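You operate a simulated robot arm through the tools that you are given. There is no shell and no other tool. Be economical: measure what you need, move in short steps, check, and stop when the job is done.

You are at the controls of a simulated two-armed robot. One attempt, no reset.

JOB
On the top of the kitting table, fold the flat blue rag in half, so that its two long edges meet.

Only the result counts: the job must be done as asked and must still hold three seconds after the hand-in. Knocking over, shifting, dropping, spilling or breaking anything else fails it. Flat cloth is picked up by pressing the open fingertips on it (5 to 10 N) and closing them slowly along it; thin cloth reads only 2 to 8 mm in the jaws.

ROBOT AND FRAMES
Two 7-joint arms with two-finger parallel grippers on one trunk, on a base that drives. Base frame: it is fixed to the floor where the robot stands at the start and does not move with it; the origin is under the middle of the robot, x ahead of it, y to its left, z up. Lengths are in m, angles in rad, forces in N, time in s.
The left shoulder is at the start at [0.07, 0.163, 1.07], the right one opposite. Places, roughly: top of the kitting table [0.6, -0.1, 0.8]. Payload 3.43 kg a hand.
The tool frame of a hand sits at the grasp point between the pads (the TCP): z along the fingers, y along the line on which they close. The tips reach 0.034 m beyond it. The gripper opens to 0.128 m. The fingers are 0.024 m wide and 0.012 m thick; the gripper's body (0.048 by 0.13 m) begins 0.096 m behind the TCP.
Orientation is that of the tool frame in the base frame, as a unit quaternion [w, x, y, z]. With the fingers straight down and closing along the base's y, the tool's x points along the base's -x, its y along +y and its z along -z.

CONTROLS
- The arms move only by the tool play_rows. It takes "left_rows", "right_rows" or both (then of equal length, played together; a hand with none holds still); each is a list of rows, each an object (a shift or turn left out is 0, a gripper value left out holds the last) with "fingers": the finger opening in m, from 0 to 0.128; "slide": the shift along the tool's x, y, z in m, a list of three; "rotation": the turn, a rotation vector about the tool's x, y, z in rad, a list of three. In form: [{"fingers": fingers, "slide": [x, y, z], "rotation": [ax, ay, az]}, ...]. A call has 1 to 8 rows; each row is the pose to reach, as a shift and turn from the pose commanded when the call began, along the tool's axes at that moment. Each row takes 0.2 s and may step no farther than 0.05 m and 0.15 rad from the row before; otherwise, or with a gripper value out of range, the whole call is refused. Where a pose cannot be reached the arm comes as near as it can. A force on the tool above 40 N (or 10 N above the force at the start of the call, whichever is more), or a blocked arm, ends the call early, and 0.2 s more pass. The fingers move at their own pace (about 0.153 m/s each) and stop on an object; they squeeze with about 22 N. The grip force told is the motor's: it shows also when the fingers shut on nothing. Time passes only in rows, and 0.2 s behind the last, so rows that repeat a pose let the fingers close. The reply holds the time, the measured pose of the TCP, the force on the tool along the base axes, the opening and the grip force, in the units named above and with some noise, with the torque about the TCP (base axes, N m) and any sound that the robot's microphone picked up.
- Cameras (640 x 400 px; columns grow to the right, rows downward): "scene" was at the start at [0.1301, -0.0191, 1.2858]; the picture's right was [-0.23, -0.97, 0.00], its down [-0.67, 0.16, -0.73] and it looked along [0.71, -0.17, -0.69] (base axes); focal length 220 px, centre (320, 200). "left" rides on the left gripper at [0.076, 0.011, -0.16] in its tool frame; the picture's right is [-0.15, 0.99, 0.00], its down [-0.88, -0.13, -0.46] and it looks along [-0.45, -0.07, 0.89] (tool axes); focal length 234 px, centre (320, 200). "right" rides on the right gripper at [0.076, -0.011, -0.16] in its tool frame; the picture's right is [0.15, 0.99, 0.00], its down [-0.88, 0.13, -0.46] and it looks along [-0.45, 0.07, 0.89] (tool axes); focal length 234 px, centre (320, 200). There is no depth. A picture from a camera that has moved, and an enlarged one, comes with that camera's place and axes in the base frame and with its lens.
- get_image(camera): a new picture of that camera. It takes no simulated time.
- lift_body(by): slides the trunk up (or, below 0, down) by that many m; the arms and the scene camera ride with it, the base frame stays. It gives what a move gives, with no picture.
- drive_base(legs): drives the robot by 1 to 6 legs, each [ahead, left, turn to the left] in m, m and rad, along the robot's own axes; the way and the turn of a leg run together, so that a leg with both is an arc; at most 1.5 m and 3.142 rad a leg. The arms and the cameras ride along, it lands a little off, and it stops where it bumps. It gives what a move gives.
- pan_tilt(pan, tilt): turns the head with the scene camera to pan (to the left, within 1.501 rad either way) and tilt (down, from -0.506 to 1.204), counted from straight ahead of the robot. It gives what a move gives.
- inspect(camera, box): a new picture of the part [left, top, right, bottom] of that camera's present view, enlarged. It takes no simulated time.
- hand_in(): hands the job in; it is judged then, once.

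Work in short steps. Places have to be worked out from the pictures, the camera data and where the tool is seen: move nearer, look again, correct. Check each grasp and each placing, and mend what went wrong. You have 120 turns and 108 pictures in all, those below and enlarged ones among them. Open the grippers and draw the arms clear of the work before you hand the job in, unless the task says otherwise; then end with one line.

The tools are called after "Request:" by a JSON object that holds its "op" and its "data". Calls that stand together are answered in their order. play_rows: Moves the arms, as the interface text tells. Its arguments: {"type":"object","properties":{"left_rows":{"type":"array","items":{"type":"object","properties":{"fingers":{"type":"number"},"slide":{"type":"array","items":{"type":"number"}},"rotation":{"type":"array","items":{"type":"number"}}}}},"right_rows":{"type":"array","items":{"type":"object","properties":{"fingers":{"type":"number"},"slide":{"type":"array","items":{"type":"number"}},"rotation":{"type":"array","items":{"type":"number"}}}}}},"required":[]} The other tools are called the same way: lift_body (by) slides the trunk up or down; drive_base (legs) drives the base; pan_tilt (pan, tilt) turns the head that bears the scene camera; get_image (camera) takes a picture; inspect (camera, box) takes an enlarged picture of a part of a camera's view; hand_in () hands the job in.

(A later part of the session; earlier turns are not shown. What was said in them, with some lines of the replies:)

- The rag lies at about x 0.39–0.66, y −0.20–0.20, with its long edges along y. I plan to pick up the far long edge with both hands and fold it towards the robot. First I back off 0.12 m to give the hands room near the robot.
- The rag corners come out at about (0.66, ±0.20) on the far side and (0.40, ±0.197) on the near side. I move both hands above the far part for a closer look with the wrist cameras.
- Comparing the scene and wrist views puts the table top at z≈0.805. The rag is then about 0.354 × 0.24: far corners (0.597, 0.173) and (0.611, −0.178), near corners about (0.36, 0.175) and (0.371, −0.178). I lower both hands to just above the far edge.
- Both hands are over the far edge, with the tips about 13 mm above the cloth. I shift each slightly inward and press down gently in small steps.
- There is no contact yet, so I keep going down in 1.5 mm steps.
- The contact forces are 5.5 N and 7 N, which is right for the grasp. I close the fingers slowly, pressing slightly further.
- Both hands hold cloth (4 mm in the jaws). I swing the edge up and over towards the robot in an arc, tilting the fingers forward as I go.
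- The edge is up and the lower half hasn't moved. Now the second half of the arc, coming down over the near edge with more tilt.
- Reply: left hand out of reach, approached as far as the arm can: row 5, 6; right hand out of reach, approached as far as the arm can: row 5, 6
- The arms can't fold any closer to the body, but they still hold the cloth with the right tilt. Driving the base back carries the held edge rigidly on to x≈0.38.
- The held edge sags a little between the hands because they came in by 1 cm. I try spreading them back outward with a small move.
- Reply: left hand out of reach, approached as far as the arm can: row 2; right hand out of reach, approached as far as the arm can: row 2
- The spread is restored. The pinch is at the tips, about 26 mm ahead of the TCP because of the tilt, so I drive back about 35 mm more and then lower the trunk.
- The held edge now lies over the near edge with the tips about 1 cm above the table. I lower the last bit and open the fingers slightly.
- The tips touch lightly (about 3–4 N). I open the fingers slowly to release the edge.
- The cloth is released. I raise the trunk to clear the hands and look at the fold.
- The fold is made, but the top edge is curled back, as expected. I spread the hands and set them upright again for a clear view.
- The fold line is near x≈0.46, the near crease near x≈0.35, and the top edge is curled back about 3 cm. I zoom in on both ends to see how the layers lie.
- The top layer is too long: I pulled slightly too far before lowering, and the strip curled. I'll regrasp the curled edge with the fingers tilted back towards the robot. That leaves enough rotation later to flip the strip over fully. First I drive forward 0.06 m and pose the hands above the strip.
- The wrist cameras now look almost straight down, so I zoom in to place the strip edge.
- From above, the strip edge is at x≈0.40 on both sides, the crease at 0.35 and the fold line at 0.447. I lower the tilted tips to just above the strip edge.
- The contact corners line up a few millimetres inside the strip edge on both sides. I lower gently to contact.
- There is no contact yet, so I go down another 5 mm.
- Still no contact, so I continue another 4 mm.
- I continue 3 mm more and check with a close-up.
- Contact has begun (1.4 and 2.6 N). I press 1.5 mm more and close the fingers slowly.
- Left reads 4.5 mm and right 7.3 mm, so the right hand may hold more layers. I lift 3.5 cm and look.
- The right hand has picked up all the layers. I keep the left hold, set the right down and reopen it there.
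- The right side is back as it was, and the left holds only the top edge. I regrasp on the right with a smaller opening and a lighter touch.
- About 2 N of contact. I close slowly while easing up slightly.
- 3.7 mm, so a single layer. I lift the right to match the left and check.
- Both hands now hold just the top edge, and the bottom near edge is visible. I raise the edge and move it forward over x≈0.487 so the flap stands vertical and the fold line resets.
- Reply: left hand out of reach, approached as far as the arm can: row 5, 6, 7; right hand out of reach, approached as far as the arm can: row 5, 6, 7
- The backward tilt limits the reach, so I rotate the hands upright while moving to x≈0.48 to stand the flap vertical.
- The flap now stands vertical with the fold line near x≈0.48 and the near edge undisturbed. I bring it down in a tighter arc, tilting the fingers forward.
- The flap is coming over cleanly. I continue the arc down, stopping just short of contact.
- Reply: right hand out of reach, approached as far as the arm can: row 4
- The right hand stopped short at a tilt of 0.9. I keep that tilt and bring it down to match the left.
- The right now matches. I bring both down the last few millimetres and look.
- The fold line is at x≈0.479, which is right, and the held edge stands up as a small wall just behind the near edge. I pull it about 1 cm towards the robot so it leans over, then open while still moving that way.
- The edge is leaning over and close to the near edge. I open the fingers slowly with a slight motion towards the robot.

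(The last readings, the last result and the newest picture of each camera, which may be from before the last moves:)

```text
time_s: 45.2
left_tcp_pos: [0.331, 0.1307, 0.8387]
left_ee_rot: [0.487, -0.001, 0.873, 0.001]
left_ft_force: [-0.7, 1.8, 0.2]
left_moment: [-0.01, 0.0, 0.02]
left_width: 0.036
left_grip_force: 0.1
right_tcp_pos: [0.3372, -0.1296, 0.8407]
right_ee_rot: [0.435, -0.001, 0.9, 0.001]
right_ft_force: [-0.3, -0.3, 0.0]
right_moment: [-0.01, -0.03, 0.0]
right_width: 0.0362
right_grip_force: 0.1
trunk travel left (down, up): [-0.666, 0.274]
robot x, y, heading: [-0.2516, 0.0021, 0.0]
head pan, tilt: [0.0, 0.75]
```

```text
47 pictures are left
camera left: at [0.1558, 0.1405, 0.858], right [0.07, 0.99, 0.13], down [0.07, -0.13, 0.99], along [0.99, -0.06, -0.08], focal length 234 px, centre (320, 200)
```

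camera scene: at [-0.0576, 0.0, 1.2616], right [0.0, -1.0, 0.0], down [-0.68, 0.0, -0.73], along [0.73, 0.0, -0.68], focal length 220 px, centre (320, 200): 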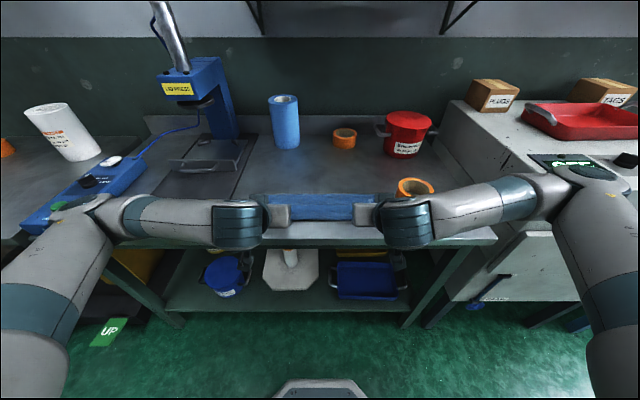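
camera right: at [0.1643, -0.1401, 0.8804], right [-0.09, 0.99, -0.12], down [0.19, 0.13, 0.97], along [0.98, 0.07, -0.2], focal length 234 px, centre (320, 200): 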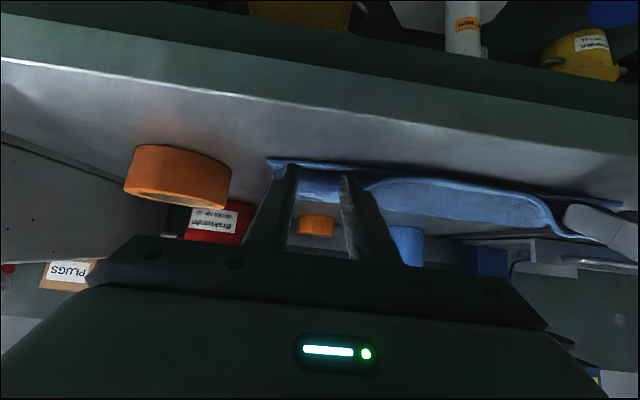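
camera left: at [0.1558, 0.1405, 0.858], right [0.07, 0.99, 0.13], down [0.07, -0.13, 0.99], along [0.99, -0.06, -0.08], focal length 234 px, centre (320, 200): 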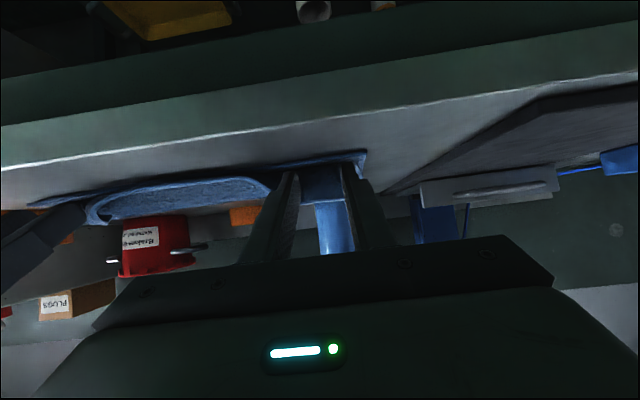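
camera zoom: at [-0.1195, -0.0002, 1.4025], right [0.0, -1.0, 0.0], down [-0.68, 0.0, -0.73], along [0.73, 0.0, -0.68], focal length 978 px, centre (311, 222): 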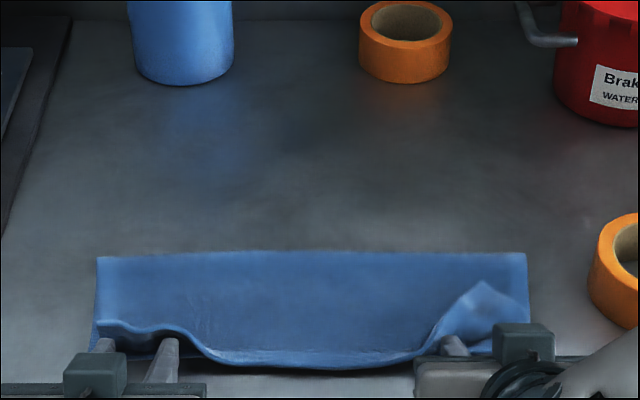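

The middle of the edge has flopped nicely onto the near edge, and the rest sits on the fingers. I withdraw straight back by driving the base.

Request:
{"op": "drive_base", "data": {"legs": [[-0.1, 0, 0]]}}

Request:
{"op": "inspect", "data": {"camera": "scene", "box": [240, 150, 400, 250]}}

Request:
{"op": "get_image", "data": {"camera": "right"}}

```text
time_s: 46.3
left_tcp_pos: [0.2301, 0.1296, 0.8376]
left_ee_rot: [0.488, -0.001, 0.873, 0.001]
left_ft_force: [0.2, -0.8, -0.5]
left_moment: [0.01, 0.01, -0.05]
left_width: 0.0359
left_grip_force: 0.0
right_tcp_pos: [0.2344, -0.1292, 0.8412]
right_ee_rot: [0.434, 0.001, 0.901, 0.0]
right_ft_force: [0.4, -0.6, -0.5]
right_moment: [0.03, 0.03, -0.01]
right_width: 0.036
right_grip_force: 0.1
trunk travel left (down, up): [-0.666, 0.274]
robot x, y, heading: [-0.3526, 0.0008, 0.001]
head pan, tilt: [0.0, 0.75]
```

```text
4.00 times, centred on (320, 200) of scene
camera zoom: at [-0.2218, -0.0002, 1.4026], right [0.0, -1.0, 0.0], down [-0.68, 0.0, -0.73], along [0.73, 0.0, -0.68], focal length 880 px, centre (320, 200)
```

zoom: 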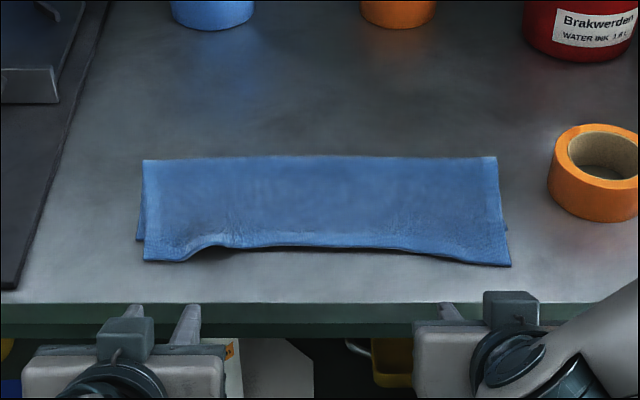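

```text
45 pictures are left
camera right: at [0.0621, -0.1404, 0.8805], right [-0.09, 0.99, -0.12], down [0.19, 0.13, 0.97], along [0.98, 0.06, -0.2], focal length 234 px, centre (320, 200)
```

right: 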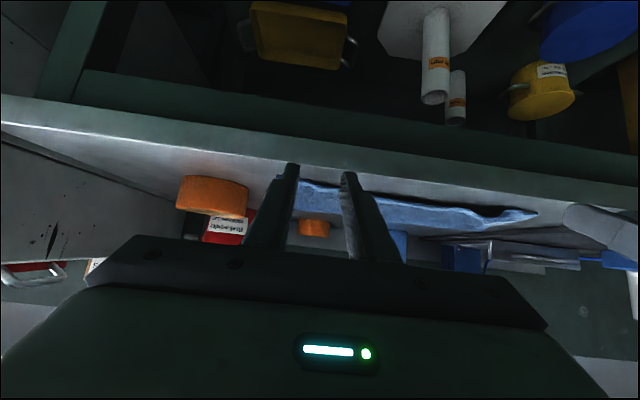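

The flap now lies flat on the near edge in the middle, but the top corners overshoot the bottom corners. I zoom in to measure.

Request:
{"op": "inspect", "data": {"camera": "scene", "box": [270, 185, 326, 220]}}

Request:
{"op": "inspect", "data": {"camera": "scene", "box": [318, 185, 374, 220]}}

```text
11.43 times, centred on (298, 202) of scene
camera zoom: at [-0.2218, -0.0002, 1.4026], right [0.0, -1.0, 0.0], down [-0.68, 0.0, -0.73], along [0.73, 0.0, -0.68], focal length 2516 px, centre (571, 171)
```

zoom: 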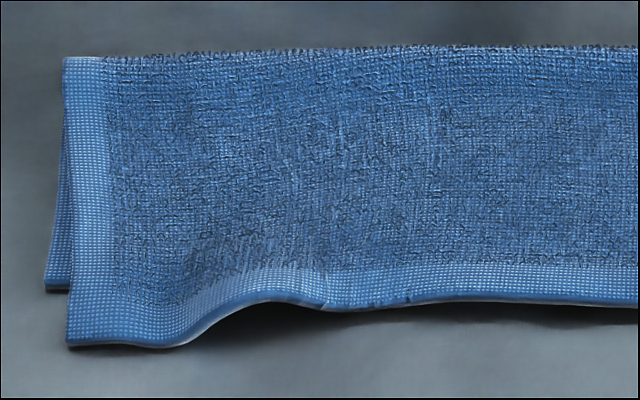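

```text
11.43 times, centred on (346, 202) of scene
camera zoom: at [-0.2218, -0.0002, 1.4026], right [0.0, -1.0, 0.0], down [-0.68, 0.0, -0.73], along [0.73, 0.0, -0.68], focal length 2516 px, centre (23, 171)
```

zoom: 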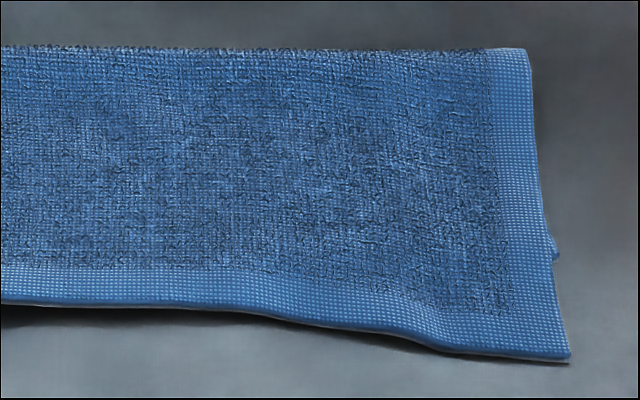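

The top layer overshoots by about 3 cm at the left corner, 1 cm in the middle and 4–5 cm at the right corner. There the top edge lies single-layer on bare table, so I can pinch it and shift it back. I raise the trunk and set the hands upright above those corners.

Request:
{"op": "lift_body", "data": {"by": 0.12}}

Request:
{"op": "play_rows", "data": {"left_rows": [{"fingers": 0.03, "slide": [-0.008, 0.001, 0.014], "rotation": [0, 0.145, 0]}, {"slide": [-0.017, 0.003, 0.028], "rotation": [0, 0.29, 0]}, {"slide": [-0.026, 0.004, 0.042], "rotation": [0, 0.435, 0]}, {"slide": [-0.034, 0.006, 0.056], "rotation": [0, 0.58, 0]}, {"slide": [-0.043, 0.007, 0.07], "rotation": [0, 0.725, 0]}, {"slide": [-0.052, 0.008, 0.084], "rotation": [0, 0.87, 0]}, {"slide": [-0.06, 0.01, 0.098], "rotation": [0, 1.018, 0]}], "right_rows": [{"fingers": 0.03, "slide": [-0.0095, -0.003, 0.012], "rotation": [0, 0.128, 0]}, {"slide": [-0.019, -0.006, 0.024], "rotation": [0, 0.256, 0]}, {"slide": [-0.0285, -0.009, 0.036], "rotation": [0, 0.384, 0]}, {"slide": [-0.038, -0.012, 0.048], "rotation": [0, 0.512, 0]}, {"slide": [-0.048, -0.015, 0.06], "rotation": [0, 0.64, 0]}, {"slide": [-0.0575, -0.018, 0.072], "rotation": [0, 0.768, 0]}, {"slide": [-0.067, -0.021, 0.0846], "rotation": [0, 0.9, 0]}]}}

Request:
{"op": "inspect", "data": {"camera": "left", "box": [120, 100, 440, 300]}}

Request:
{"op": "inspect", "data": {"camera": "right", "box": [200, 100, 520, 300]}}

Request:
{"op": "inspect", "data": {"camera": "scene", "box": [240, 170, 400, 270]}}

```text
time_s: 47.8
left_tcp_pos: [0.2307, 0.1304, 0.9596]
left_ee_rot: [0.487, -0.001, 0.873, 0.001]
left_ft_force: [0.0, 0.0, -0.5]
left_moment: [-0.03, 0.01, -0.01]
left_width: 0.0359
left_grip_force: 0.0
right_tcp_pos: [0.2354, -0.1292, 0.96]
right_ee_rot: [0.435, 0.0, 0.901, -0.001]
right_ft_force: [0.0, -0.6, 0.5]
right_moment: [-0.01, 0.02, 0.0]
right_width: 0.0359
right_grip_force: 0.0
trunk travel left (down, up): [-0.786, 0.154]
robot x, y, heading: [-0.3529, 0.0008, -0.004]
head pan, tilt: [0.0, 0.75]
```

```text
time_s: 49.4
left_tcp_pos: [0.3474, 0.1402, 0.9558]
left_ee_rot: [-0.002, -0.001, 1.0, -0.001]
left_ft_force: [-0.6, -0.1, 0.2]
left_moment: [-0.03, 0.01, 0.0]
left_width: 0.03
left_grip_force: 0.1
right_tcp_pos: [0.3457, -0.1513, 0.9582]
right_ee_rot: [-0.003, 0.001, 1.0, 0.0]
right_ft_force: [-0.3, 0.3, 0.0]
right_moment: [0.02, 0.02, -0.02]
right_width: 0.0301
right_grip_force: 0.0
trunk travel left (down, up): [-0.786, 0.154]
robot x, y, heading: [-0.3515, 0.0001, -0.0]
head pan, tilt: [0.0, 0.75]
```

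```text
2.00 times, centred on (280, 200) of left
camera zoom: at [0.2725, 0.1505, 1.1163], right [0.14, 0.99, 0.0], down [0.88, -0.13, 0.45], along [0.45, -0.07, -0.89], focal length 468 px, centre (400, 200)
```

zoom: 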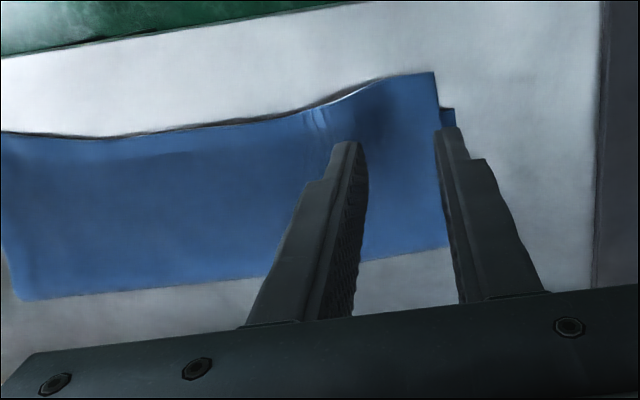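

```text
2.00 times, centred on (360, 200) of right
camera zoom: at [0.2699, -0.1612, 1.1187], right [-0.14, 0.99, 0.0], down [0.88, 0.13, 0.45], along [0.45, 0.07, -0.89], focal length 468 px, centre (240, 200)
```

zoom: 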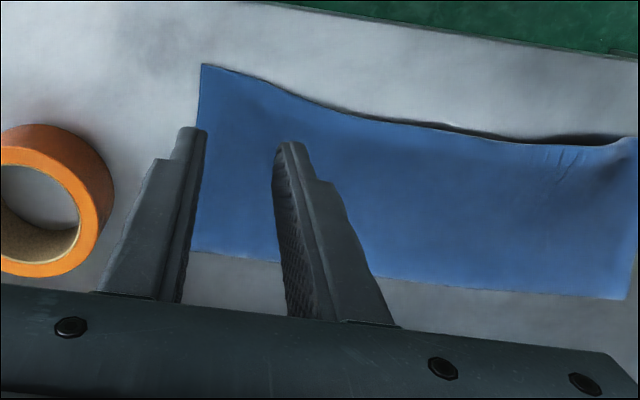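

```text
4.00 times, centred on (320, 220) of scene
camera zoom: at [-0.218, 0.0001, 1.5221], right [0.0, -1.0, 0.0], down [-0.68, 0.0, -0.73], along [0.73, 0.0, -0.68], focal length 880 px, centre (320, 120)
```

zoom: 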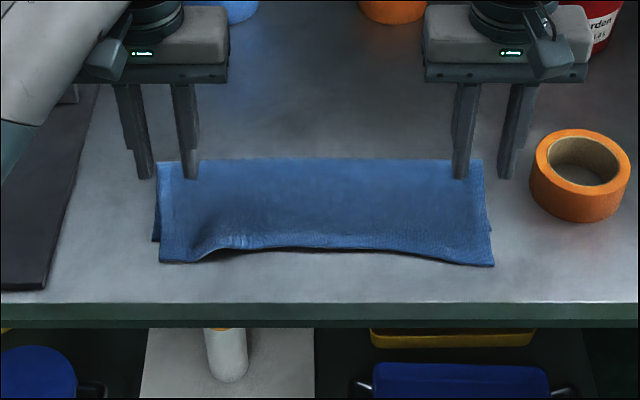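

From above, the left top corner is at x≈0.339 (bottom 0.365), the right at 0.334 (bottom ≈0.374), and the fold is at 0.474. I lower onto the overhanging single layer at x≈0.352 on each side.

Request:
{"op": "play_rows", "data": {"left_rows": [{"fingers": 0.035, "slide": [-0.005, -0.005, 0.03]}, {"slide": [-0.005, -0.005, 0.06]}, {"slide": [-0.005, -0.005, 0.09]}, {"slide": [-0.005, -0.005, 0.105]}, {"slide": [-0.005, -0.005, 0.111]}], "right_rows": [{"fingers": 0.035, "slide": [-0.006, 0.005, 0.03]}, {"slide": [-0.006, 0.005, 0.06]}, {"slide": [-0.006, 0.005, 0.09]}, {"slide": [-0.006, 0.005, 0.107]}, {"slide": [-0.006, 0.005, 0.113]}]}}

Request:
{"op": "inspect", "data": {"camera": "left", "box": [200, 80, 440, 230]}}

Request:
{"op": "inspect", "data": {"camera": "right", "box": [200, 80, 440, 230]}}

```text
time_s: 50.6
left_tcp_pos: [0.3497, 0.134, 0.8477]
left_ee_rot: [0.0, -0.001, 1.0, 0.002]
left_ft_force: [0.4, 0.1, -0.1]
left_moment: [0.02, 0.0, 0.03]
left_width: 0.0348
left_grip_force: 0.0
right_tcp_pos: [0.3492, -0.1453, 0.8467]
right_ee_rot: [-0.002, 0.001, 1.0, -0.001]
right_ft_force: [0.2, 0.1, 1.0]
right_moment: [0.03, 0.0, -0.02]
right_width: 0.0347
right_grip_force: 0.0
trunk travel left (down, up): [-0.786, 0.154]
robot x, y, heading: [-0.3558, -0.0002, 0.002]
head pan, tilt: [0.0, 0.75]
```

```text
2.67 times, centred on (320, 155) of left
camera zoom: at [0.2741, 0.1454, 1.0059], right [0.14, 0.99, 0.0], down [0.88, -0.13, 0.46], along [0.45, -0.06, -0.89], focal length 624 px, centre (320, 320)
```

zoom: 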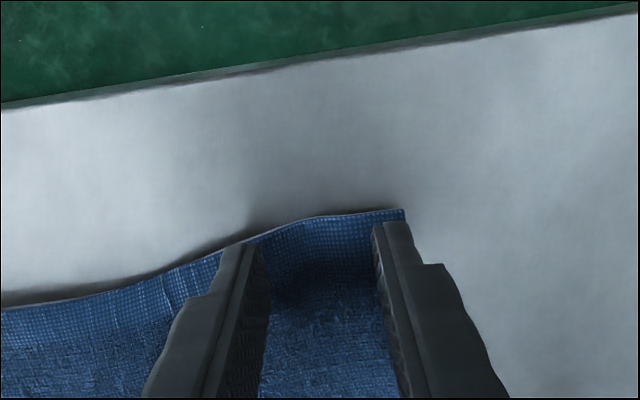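

```text
2.67 times, centred on (320, 155) of right
camera zoom: at [0.2729, -0.1561, 1.0064], right [-0.14, 0.99, 0.0], down [0.88, 0.13, 0.45], along [0.45, 0.07, -0.89], focal length 624 px, centre (320, 320)
```

zoom: 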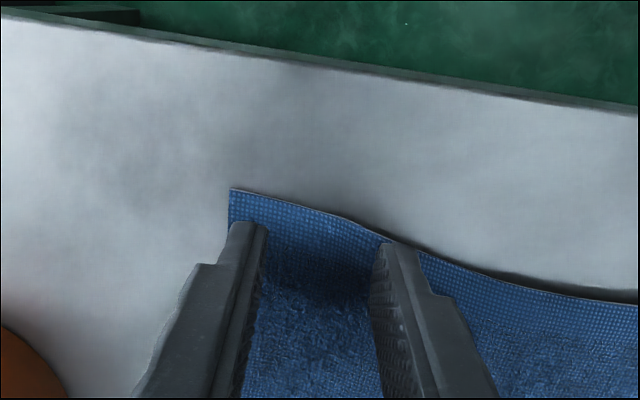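

Both hands sit correctly over the overhanging strip. I press lightly down.

Request:
{"op": "play_rows", "data": {"left_rows": [{"slide": [0, 0, 0.003]}, {"slide": [0, 0, 0.006]}, {"slide": [0, 0, 0.008]}, {"slide": [0, 0, 0.0095]}], "right_rows": [{"slide": [0, 0, 0.003]}, {"slide": [0, 0, 0.006]}, {"slide": [0, 0, 0.0075]}, {"slide": [0, 0, 0.0085]}]}}

```text
time_s: 51.6
left_tcp_pos: [0.3493, 0.1344, 0.8395]
left_ee_rot: [0.001, -0.001, 1.0, 0.001]
left_ft_force: [-0.2, 0.2, 3.0]
left_moment: [0.0, -0.02, 0.01]
left_width: 0.0348
left_grip_force: 0.2
right_tcp_pos: [0.3493, -0.1463, 0.8392]
right_ee_rot: [-0.001, 0.0, 1.0, 0.001]
right_ft_force: [1.4, 0.0, 2.1]
right_moment: [0.02, -0.04, -0.05]
right_width: 0.0351
right_grip_force: 0.0
trunk travel left (down, up): [-0.786, 0.154]
robot x, y, heading: [-0.3574, 0.0004, -0.005]
head pan, tilt: [0.0, 0.75]
```

Contact is 2–3 N. I close slowly.

Request:
{"op": "play_rows", "data": {"left_rows": [{"fingers": 0.03, "slide": [0, 0, 0.0005]}, {"fingers": 0.025, "slide": [0, 0, 0.0005]}, {"fingers": 0.02, "slide": [0, 0, 0.0005]}, {"fingers": 0.015, "slide": [0, 0, 0.0005]}, {"fingers": 0.01, "slide": [0, 0, 0.0005]}, {"fingers": 0.005, "slide": [0, 0, 0.0005]}, {"fingers": 0.0, "slide": [0, 0, 0.0]}, {"fingers": 0.0, "slide": [0, 0, 0.0]}], "right_rows": [{"fingers": 0.03, "slide": [0, 0, 0.001]}, {"fingers": 0.025, "slide": [0, 0, 0.001]}, {"fingers": 0.02, "slide": [0, 0, 0.001]}, {"fingers": 0.015, "slide": [0, 0, 0.001]}, {"fingers": 0.01, "slide": [0, 0, 0.001]}, {"fingers": 0.005, "slide": [0, 0, 0.0005]}, {"fingers": 0.0, "slide": [0, 0, 0.0]}, {"fingers": 0.0, "slide": [0, 0, 0.0]}]}}

Request:
{"op": "inspect", "data": {"camera": "left", "box": [200, 80, 440, 230]}}

Request:
{"op": "inspect", "data": {"camera": "right", "box": [200, 80, 440, 230]}}

```text
time_s: 53.4
left_tcp_pos: [0.3485, 0.1347, 0.8382]
left_ee_rot: [0.0, -0.001, 1.0, -0.001]
left_ft_force: [-1.5, -1.2, 2.0]
left_moment: [-0.08, 0.01, -0.04]
left_width: 0.0038
left_grip_force: 22.5
right_tcp_pos: [0.3481, -0.1461, 0.8376]
right_ee_rot: [-0.001, 0.001, 1.0, -0.001]
right_ft_force: [-0.4, 1.3, 1.8]
right_moment: [0.04, -0.02, 0.02]
right_width: 0.0038
right_grip_force: 22.6
trunk travel left (down, up): [-0.786, 0.154]
robot x, y, heading: [-0.3574, 0.0009, 0.001]
head pan, tilt: [0.0, 0.75]
```

```text
2.67 times, centred on (320, 155) of left
camera zoom: at [0.2732, 0.1463, 0.9979], right [0.14, 0.99, 0.0], down [0.88, -0.13, 0.46], along [0.45, -0.07, -0.89], focal length 624 px, centre (320, 320)
```

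zoom: 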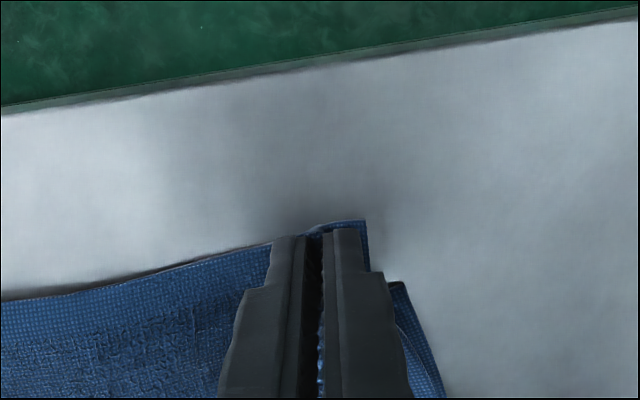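

```text
2.67 times, centred on (320, 155) of right
camera zoom: at [0.2719, -0.1569, 0.9979], right [-0.14, 0.99, 0.0], down [0.88, 0.13, 0.45], along [0.45, 0.07, -0.89], focal length 624 px, centre (320, 320)
```

zoom: 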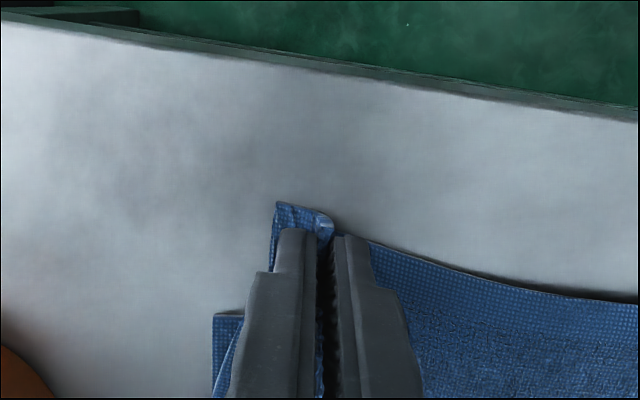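

Both hold a single layer, and the bottom corners are now visible at x≈0.361 (left) and 0.3725 (right). I lift, move +x (left +0.024, right +0.040, with a brief overshoot so the fold rolls outward), and lower.

Request:
{"op": "play_rows", "data": {"left_rows": [{"slide": [0, 0, -0.02]}, {"slide": [-0.012, 0.002, -0.04]}, {"slide": [-0.026, 0.004, -0.05]}, {"slide": [-0.04, 0.005, -0.05]}, {"slide": [-0.034, 0.005, -0.035]}, {"slide": [-0.028, 0.005, -0.02]}, {"slide": [-0.024, 0.005, -0.01]}, {"slide": [-0.024, 0.005, -0.004]}], "right_rows": [{"slide": [0, 0, -0.02]}, {"slide": [-0.018, 0, -0.04]}, {"slide": [-0.037, 0, -0.05]}, {"slide": [-0.056, 0, -0.05]}, {"slide": [-0.05, 0, -0.035]}, {"slide": [-0.044, 0, -0.02]}, {"slide": [-0.04, 0, -0.01]}, {"slide": [-0.04, 0, -0.004]}]}}

Request:
{"op": "inspect", "data": {"camera": "left", "box": [160, 80, 480, 280]}}

Request:
{"op": "inspect", "data": {"camera": "right", "box": [160, 80, 480, 280]}}

Request:
{"op": "inspect", "data": {"camera": "scene", "box": [240, 170, 400, 270]}}

```text
time_s: 55.2
left_tcp_pos: [0.3745, 0.1401, 0.8415]
left_ee_rot: [0.001, -0.001, 1.0, 0.0]
left_ft_force: [0.3, -3.6, 1.9]
left_moment: [-0.16, -0.02, -0.07]
left_width: 0.0037
left_grip_force: 22.1
right_tcp_pos: [0.3888, -0.1468, 0.8422]
right_ee_rot: [0.0, 0.001, 1.0, 0.0]
right_ft_force: [-0.5, 4.5, 1.4]
right_moment: [0.16, -0.03, 0.01]
right_width: 0.0042
right_grip_force: 22.2
trunk travel left (down, up): [-0.786, 0.154]
robot x, y, heading: [-0.3557, -0.0002, 0.003]
head pan, tilt: [0.0, 0.75]
```

```text
2.00 times, centred on (320, 180) of left
camera zoom: at [0.2983, 0.1506, 1.0016], right [0.14, 0.99, 0.0], down [0.88, -0.13, 0.46], along [0.45, -0.07, -0.89], focal length 468 px, centre (320, 240)
```

zoom: 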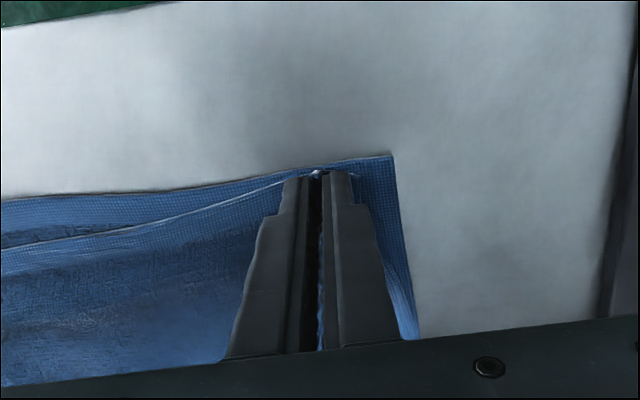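

```text
2.00 times, centred on (320, 180) of right
camera zoom: at [0.3125, -0.1563, 1.0023], right [-0.14, 0.99, 0.0], down [0.88, 0.13, 0.45], along [0.45, 0.07, -0.89], focal length 468 px, centre (320, 240)
```

zoom: 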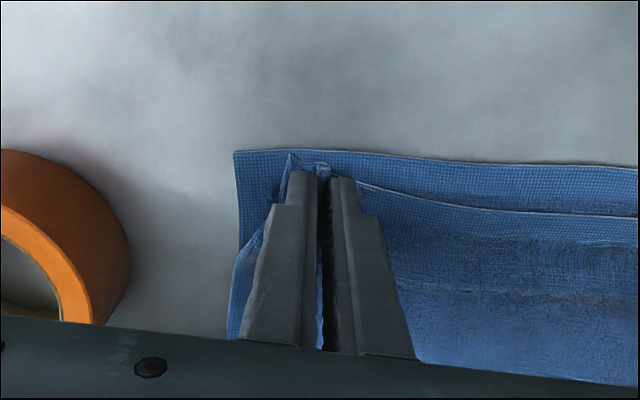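

```text
4.00 times, centred on (320, 220) of scene
camera zoom: at [-0.2214, -0.0003, 1.5227], right [0.0, -1.0, 0.0], down [-0.68, 0.0, -0.73], along [0.73, 0.0, -0.68], focal length 880 px, centre (320, 120)
```

zoom: 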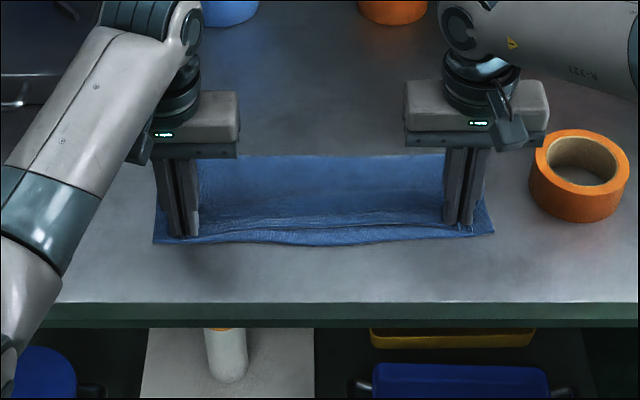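

The corners now meet the bottom edge and the middle is about 1 cm short. I nudge 4 mm back towards the robot, lower and release slowly.

Request:
{"op": "play_rows", "data": {"left_rows": [{"slide": [0.004, 0, 0.001]}, {"slide": [0.004, 0, 0.002]}, {"fingers": 0.01, "slide": [0.004, 0, 0.002]}, {"fingers": 0.018, "slide": [0.004, 0, 0.002]}, {"fingers": 0.026, "slide": [0.004, 0, 0.002]}, {"fingers": 0.034, "slide": [0.004, 0, 0.002]}, {"fingers": 0.034, "slide": [0.004, 0, 0.0]}, {"fingers": 0.034, "slide": [0.004, 0, -0.02]}], "right_rows": [{"slide": [0.004, 0, 0.001]}, {"slide": [0.004, 0, 0.002]}, {"fingers": 0.01, "slide": [0.004, 0, 0.002]}, {"fingers": 0.018, "slide": [0.004, 0, 0.002]}, {"fingers": 0.026, "slide": [0.004, 0, 0.002]}, {"fingers": 0.034, "slide": [0.004, 0, 0.002]}, {"fingers": 0.034, "slide": [0.004, 0, 0.0]}, {"fingers": 0.034, "slide": [0.004, 0, -0.02]}]}}

Request:
{"op": "play_rows", "data": {"left_rows": [{"slide": [0, 0, -0.03]}, {"slide": [0, 0.02, -0.06]}, {"slide": [0, 0.05, -0.09]}, {"slide": [0, 0.09, -0.1]}], "right_rows": [{"slide": [0, 0, -0.03]}, {"slide": [0, -0.02, -0.06]}, {"slide": [0, -0.05, -0.09]}, {"slide": [0, -0.09, -0.1]}]}}

Request:
{"op": "inspect", "data": {"camera": "scene", "box": [260, 185, 380, 260]}}

Request:
{"op": "get_image", "data": {"camera": "left"}}

Request:
{"op": "get_image", "data": {"camera": "right"}}

```text
time_s: 57.0
left_tcp_pos: [0.3695, 0.1415, 0.8627]
left_ee_rot: [0.0, -0.001, 1.0, 0.0]
left_ft_force: [-0.2, 0.1, -0.2]
left_moment: [0.0, 0.02, 0.0]
left_width: 0.0341
left_grip_force: 0.0
right_tcp_pos: [0.384, -0.1464, 0.8618]
right_ee_rot: [-0.001, 0.001, 1.0, 0.001]
right_ft_force: [-0.7, 0.5, -0.4]
right_moment: [0.0, 0.0, -0.04]
right_width: 0.034
right_grip_force: 0.0
trunk travel left (down, up): [-0.786, 0.154]
robot x, y, heading: [-0.3545, 0.0038, -0.005]
head pan, tilt: [0.0, 0.75]
```

```text
time_s: 58.0
left_tcp_pos: [0.3684, 0.2301, 0.9617]
left_ee_rot: [0.0, -0.001, 1.0, 0.001]
left_ft_force: [-0.7, -0.2, 0.7]
left_moment: [0.02, 0.0, -0.04]
left_width: 0.0341
left_grip_force: 0.1
right_tcp_pos: [0.3861, -0.2362, 0.9647]
right_ee_rot: [-0.002, 0.001, 1.0, 0.0]
right_ft_force: [-0.5, 0.7, 0.5]
right_moment: [0.04, -0.03, 0.03]
right_width: 0.0342
right_grip_force: 0.1
trunk travel left (down, up): [-0.786, 0.154]
robot x, y, heading: [-0.3585, 0.003, 0.0]
head pan, tilt: [0.0, 0.75]
```

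```text
5.33 times, centred on (320, 222) of scene
camera zoom: at [-0.222, -0.0004, 1.5226], right [0.0, -1.0, 0.0], down [-0.68, 0.0, -0.73], along [0.73, 0.0, -0.68], focal length 1174 px, centre (320, 80)
```

zoom: 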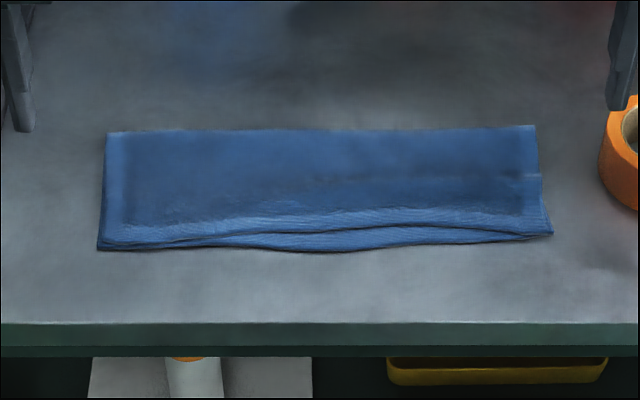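

```text
31 pictures are left
camera left: at [0.2916, 0.2413, 1.1216], right [0.15, 0.99, 0.0], down [0.88, -0.13, 0.46], along [0.45, -0.07, -0.89], focal length 234 px, centre (320, 200)
```

left: 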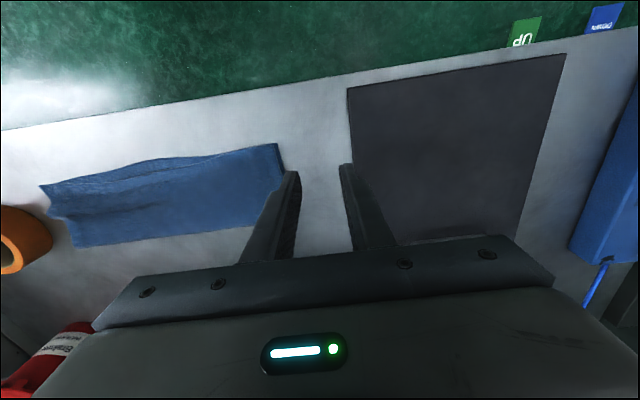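

```text
30 pictures are left
camera right: at [0.3098, -0.2471, 1.1244], right [-0.15, 0.99, 0.0], down [0.88, 0.13, 0.45], along [0.45, 0.07, -0.89], focal length 234 px, centre (320, 200)
```

right: 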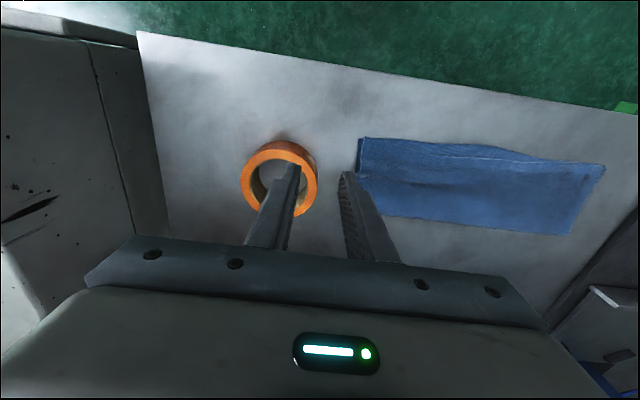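

The corners now coincide, and a small gap remains near the right of the middle. I zoom in to measure it.

Request:
{"op": "inspect", "data": {"camera": "scene", "box": [274, 200, 330, 235]}}

Request:
{"op": "inspect", "data": {"camera": "scene", "box": [312, 200, 368, 235]}}

```text
11.43 times, centred on (302, 218) of scene
camera zoom: at [-0.222, -0.0004, 1.5226], right [0.0, -1.0, 0.0], down [-0.68, 0.0, -0.73], along [0.73, 0.0, -0.68], focal length 2516 px, centre (526, 0)
```

zoom: 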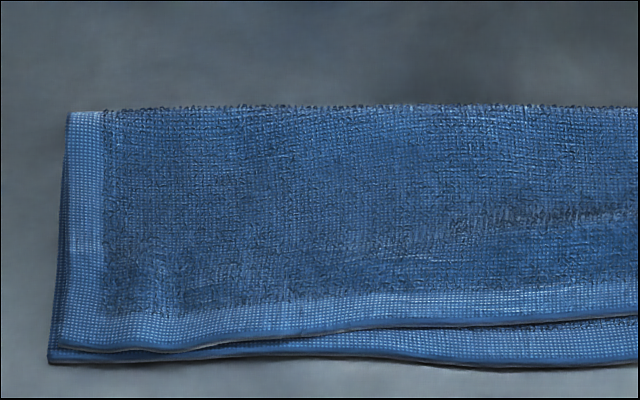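

```text
11.43 times, centred on (340, 218) of scene
camera zoom: at [-0.222, -0.0004, 1.5226], right [0.0, -1.0, 0.0], down [-0.68, 0.0, -0.73], along [0.73, 0.0, -0.68], focal length 2516 px, centre (91, 0)
```

zoom: 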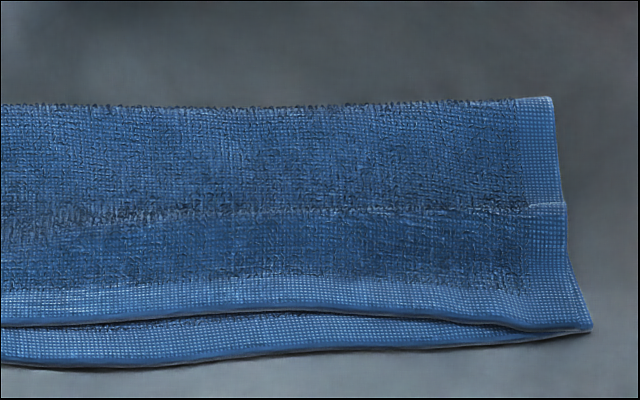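

The edges coincide at the corners and the largest gap is about 1.5 cm, where the rag's own edge bows. The fold is flat and nothing else has moved, so I open the grippers and draw back clear.

Request:
{"op": "drive_base", "data": {"legs": [[-0.15, 0, 0]]}}

Request:
{"op": "play_rows", "data": {"left_rows": [{"fingers": 0.1}, {"fingers": 0.1}, {"fingers": 0.1}], "right_rows": [{"fingers": 0.1}, {"fingers": 0.1}, {"fingers": 0.1}]}}

Request:
{"op": "get_image", "data": {"camera": "scene"}}

```text
time_s: 59.4
left_tcp_pos: [0.2215, 0.2282, 0.9598]
left_ee_rot: [-0.001, 0.001, 1.0, 0.001]
left_ft_force: [0.8, 0.4, -0.2]
left_moment: [-0.01, 0.0, 0.01]
left_width: 0.0343
left_grip_force: 0.1
right_tcp_pos: [0.2384, -0.2384, 0.9628]
right_ee_rot: [-0.002, 0.002, 1.0, 0.0]
right_ft_force: [0.1, 1.1, -0.5]
right_moment: [-0.03, 0.01, 0.02]
right_width: 0.0341
right_grip_force: 0.0
trunk travel left (down, up): [-0.786, 0.154]
robot x, y, heading: [-0.5032, 0.0001, -0.002]
head pan, tilt: [0.0, 0.75]
```

```text
time_s: 60.2
left_tcp_pos: [0.2185, 0.2293, 0.9624]
left_ee_rot: [0.0, 0.001, 1.0, 0.001]
left_ft_force: [0.4, -0.7, -0.5]
left_moment: [0.0, -0.02, -0.05]
left_width: 0.0997
left_grip_force: 0.0
right_tcp_pos: [0.2357, -0.2383, 0.9635]
right_ee_rot: [-0.001, 0.003, 1.0, 0.0]
right_ft_force: [-0.1, 0.7, -0.1]
right_moment: [-0.02, 0.01, 0.01]
right_width: 0.1003
right_grip_force: 0.1
trunk travel left (down, up): [-0.786, 0.154]
robot x, y, heading: [-0.5043, -0.0025, -0.004]
head pan, tilt: [0.0, 0.75]
```

```text
27 pictures are left
camera scene: at [-0.3709, -0.0003, 1.5226], right [0.0, -1.0, 0.0], down [-0.68, 0.0, -0.73], along [0.73, 0.0, -0.68], focal length 220 px, centre (320, 200)
```

scene: 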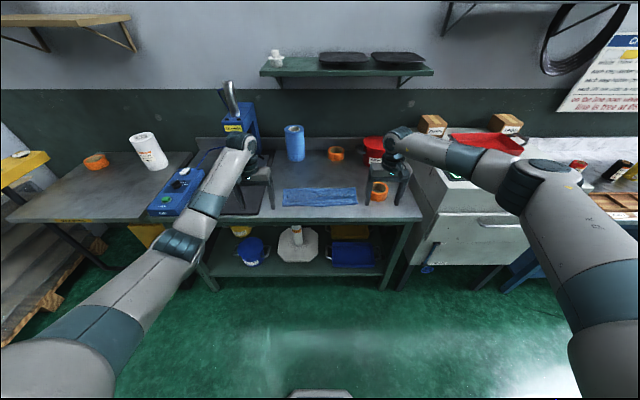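

The rag lies folded in half, the hands are open and clear, and everything else is where it was. I hand in.

Request:
{"op": "hand_in", "data": {}}

```text
The job is handed in.
```

I folded the blue rag in half on the kitting table: the long edges meet at the corners, with a gap of up to about 1.5 cm right of the middle, and nothing else was disturbed.
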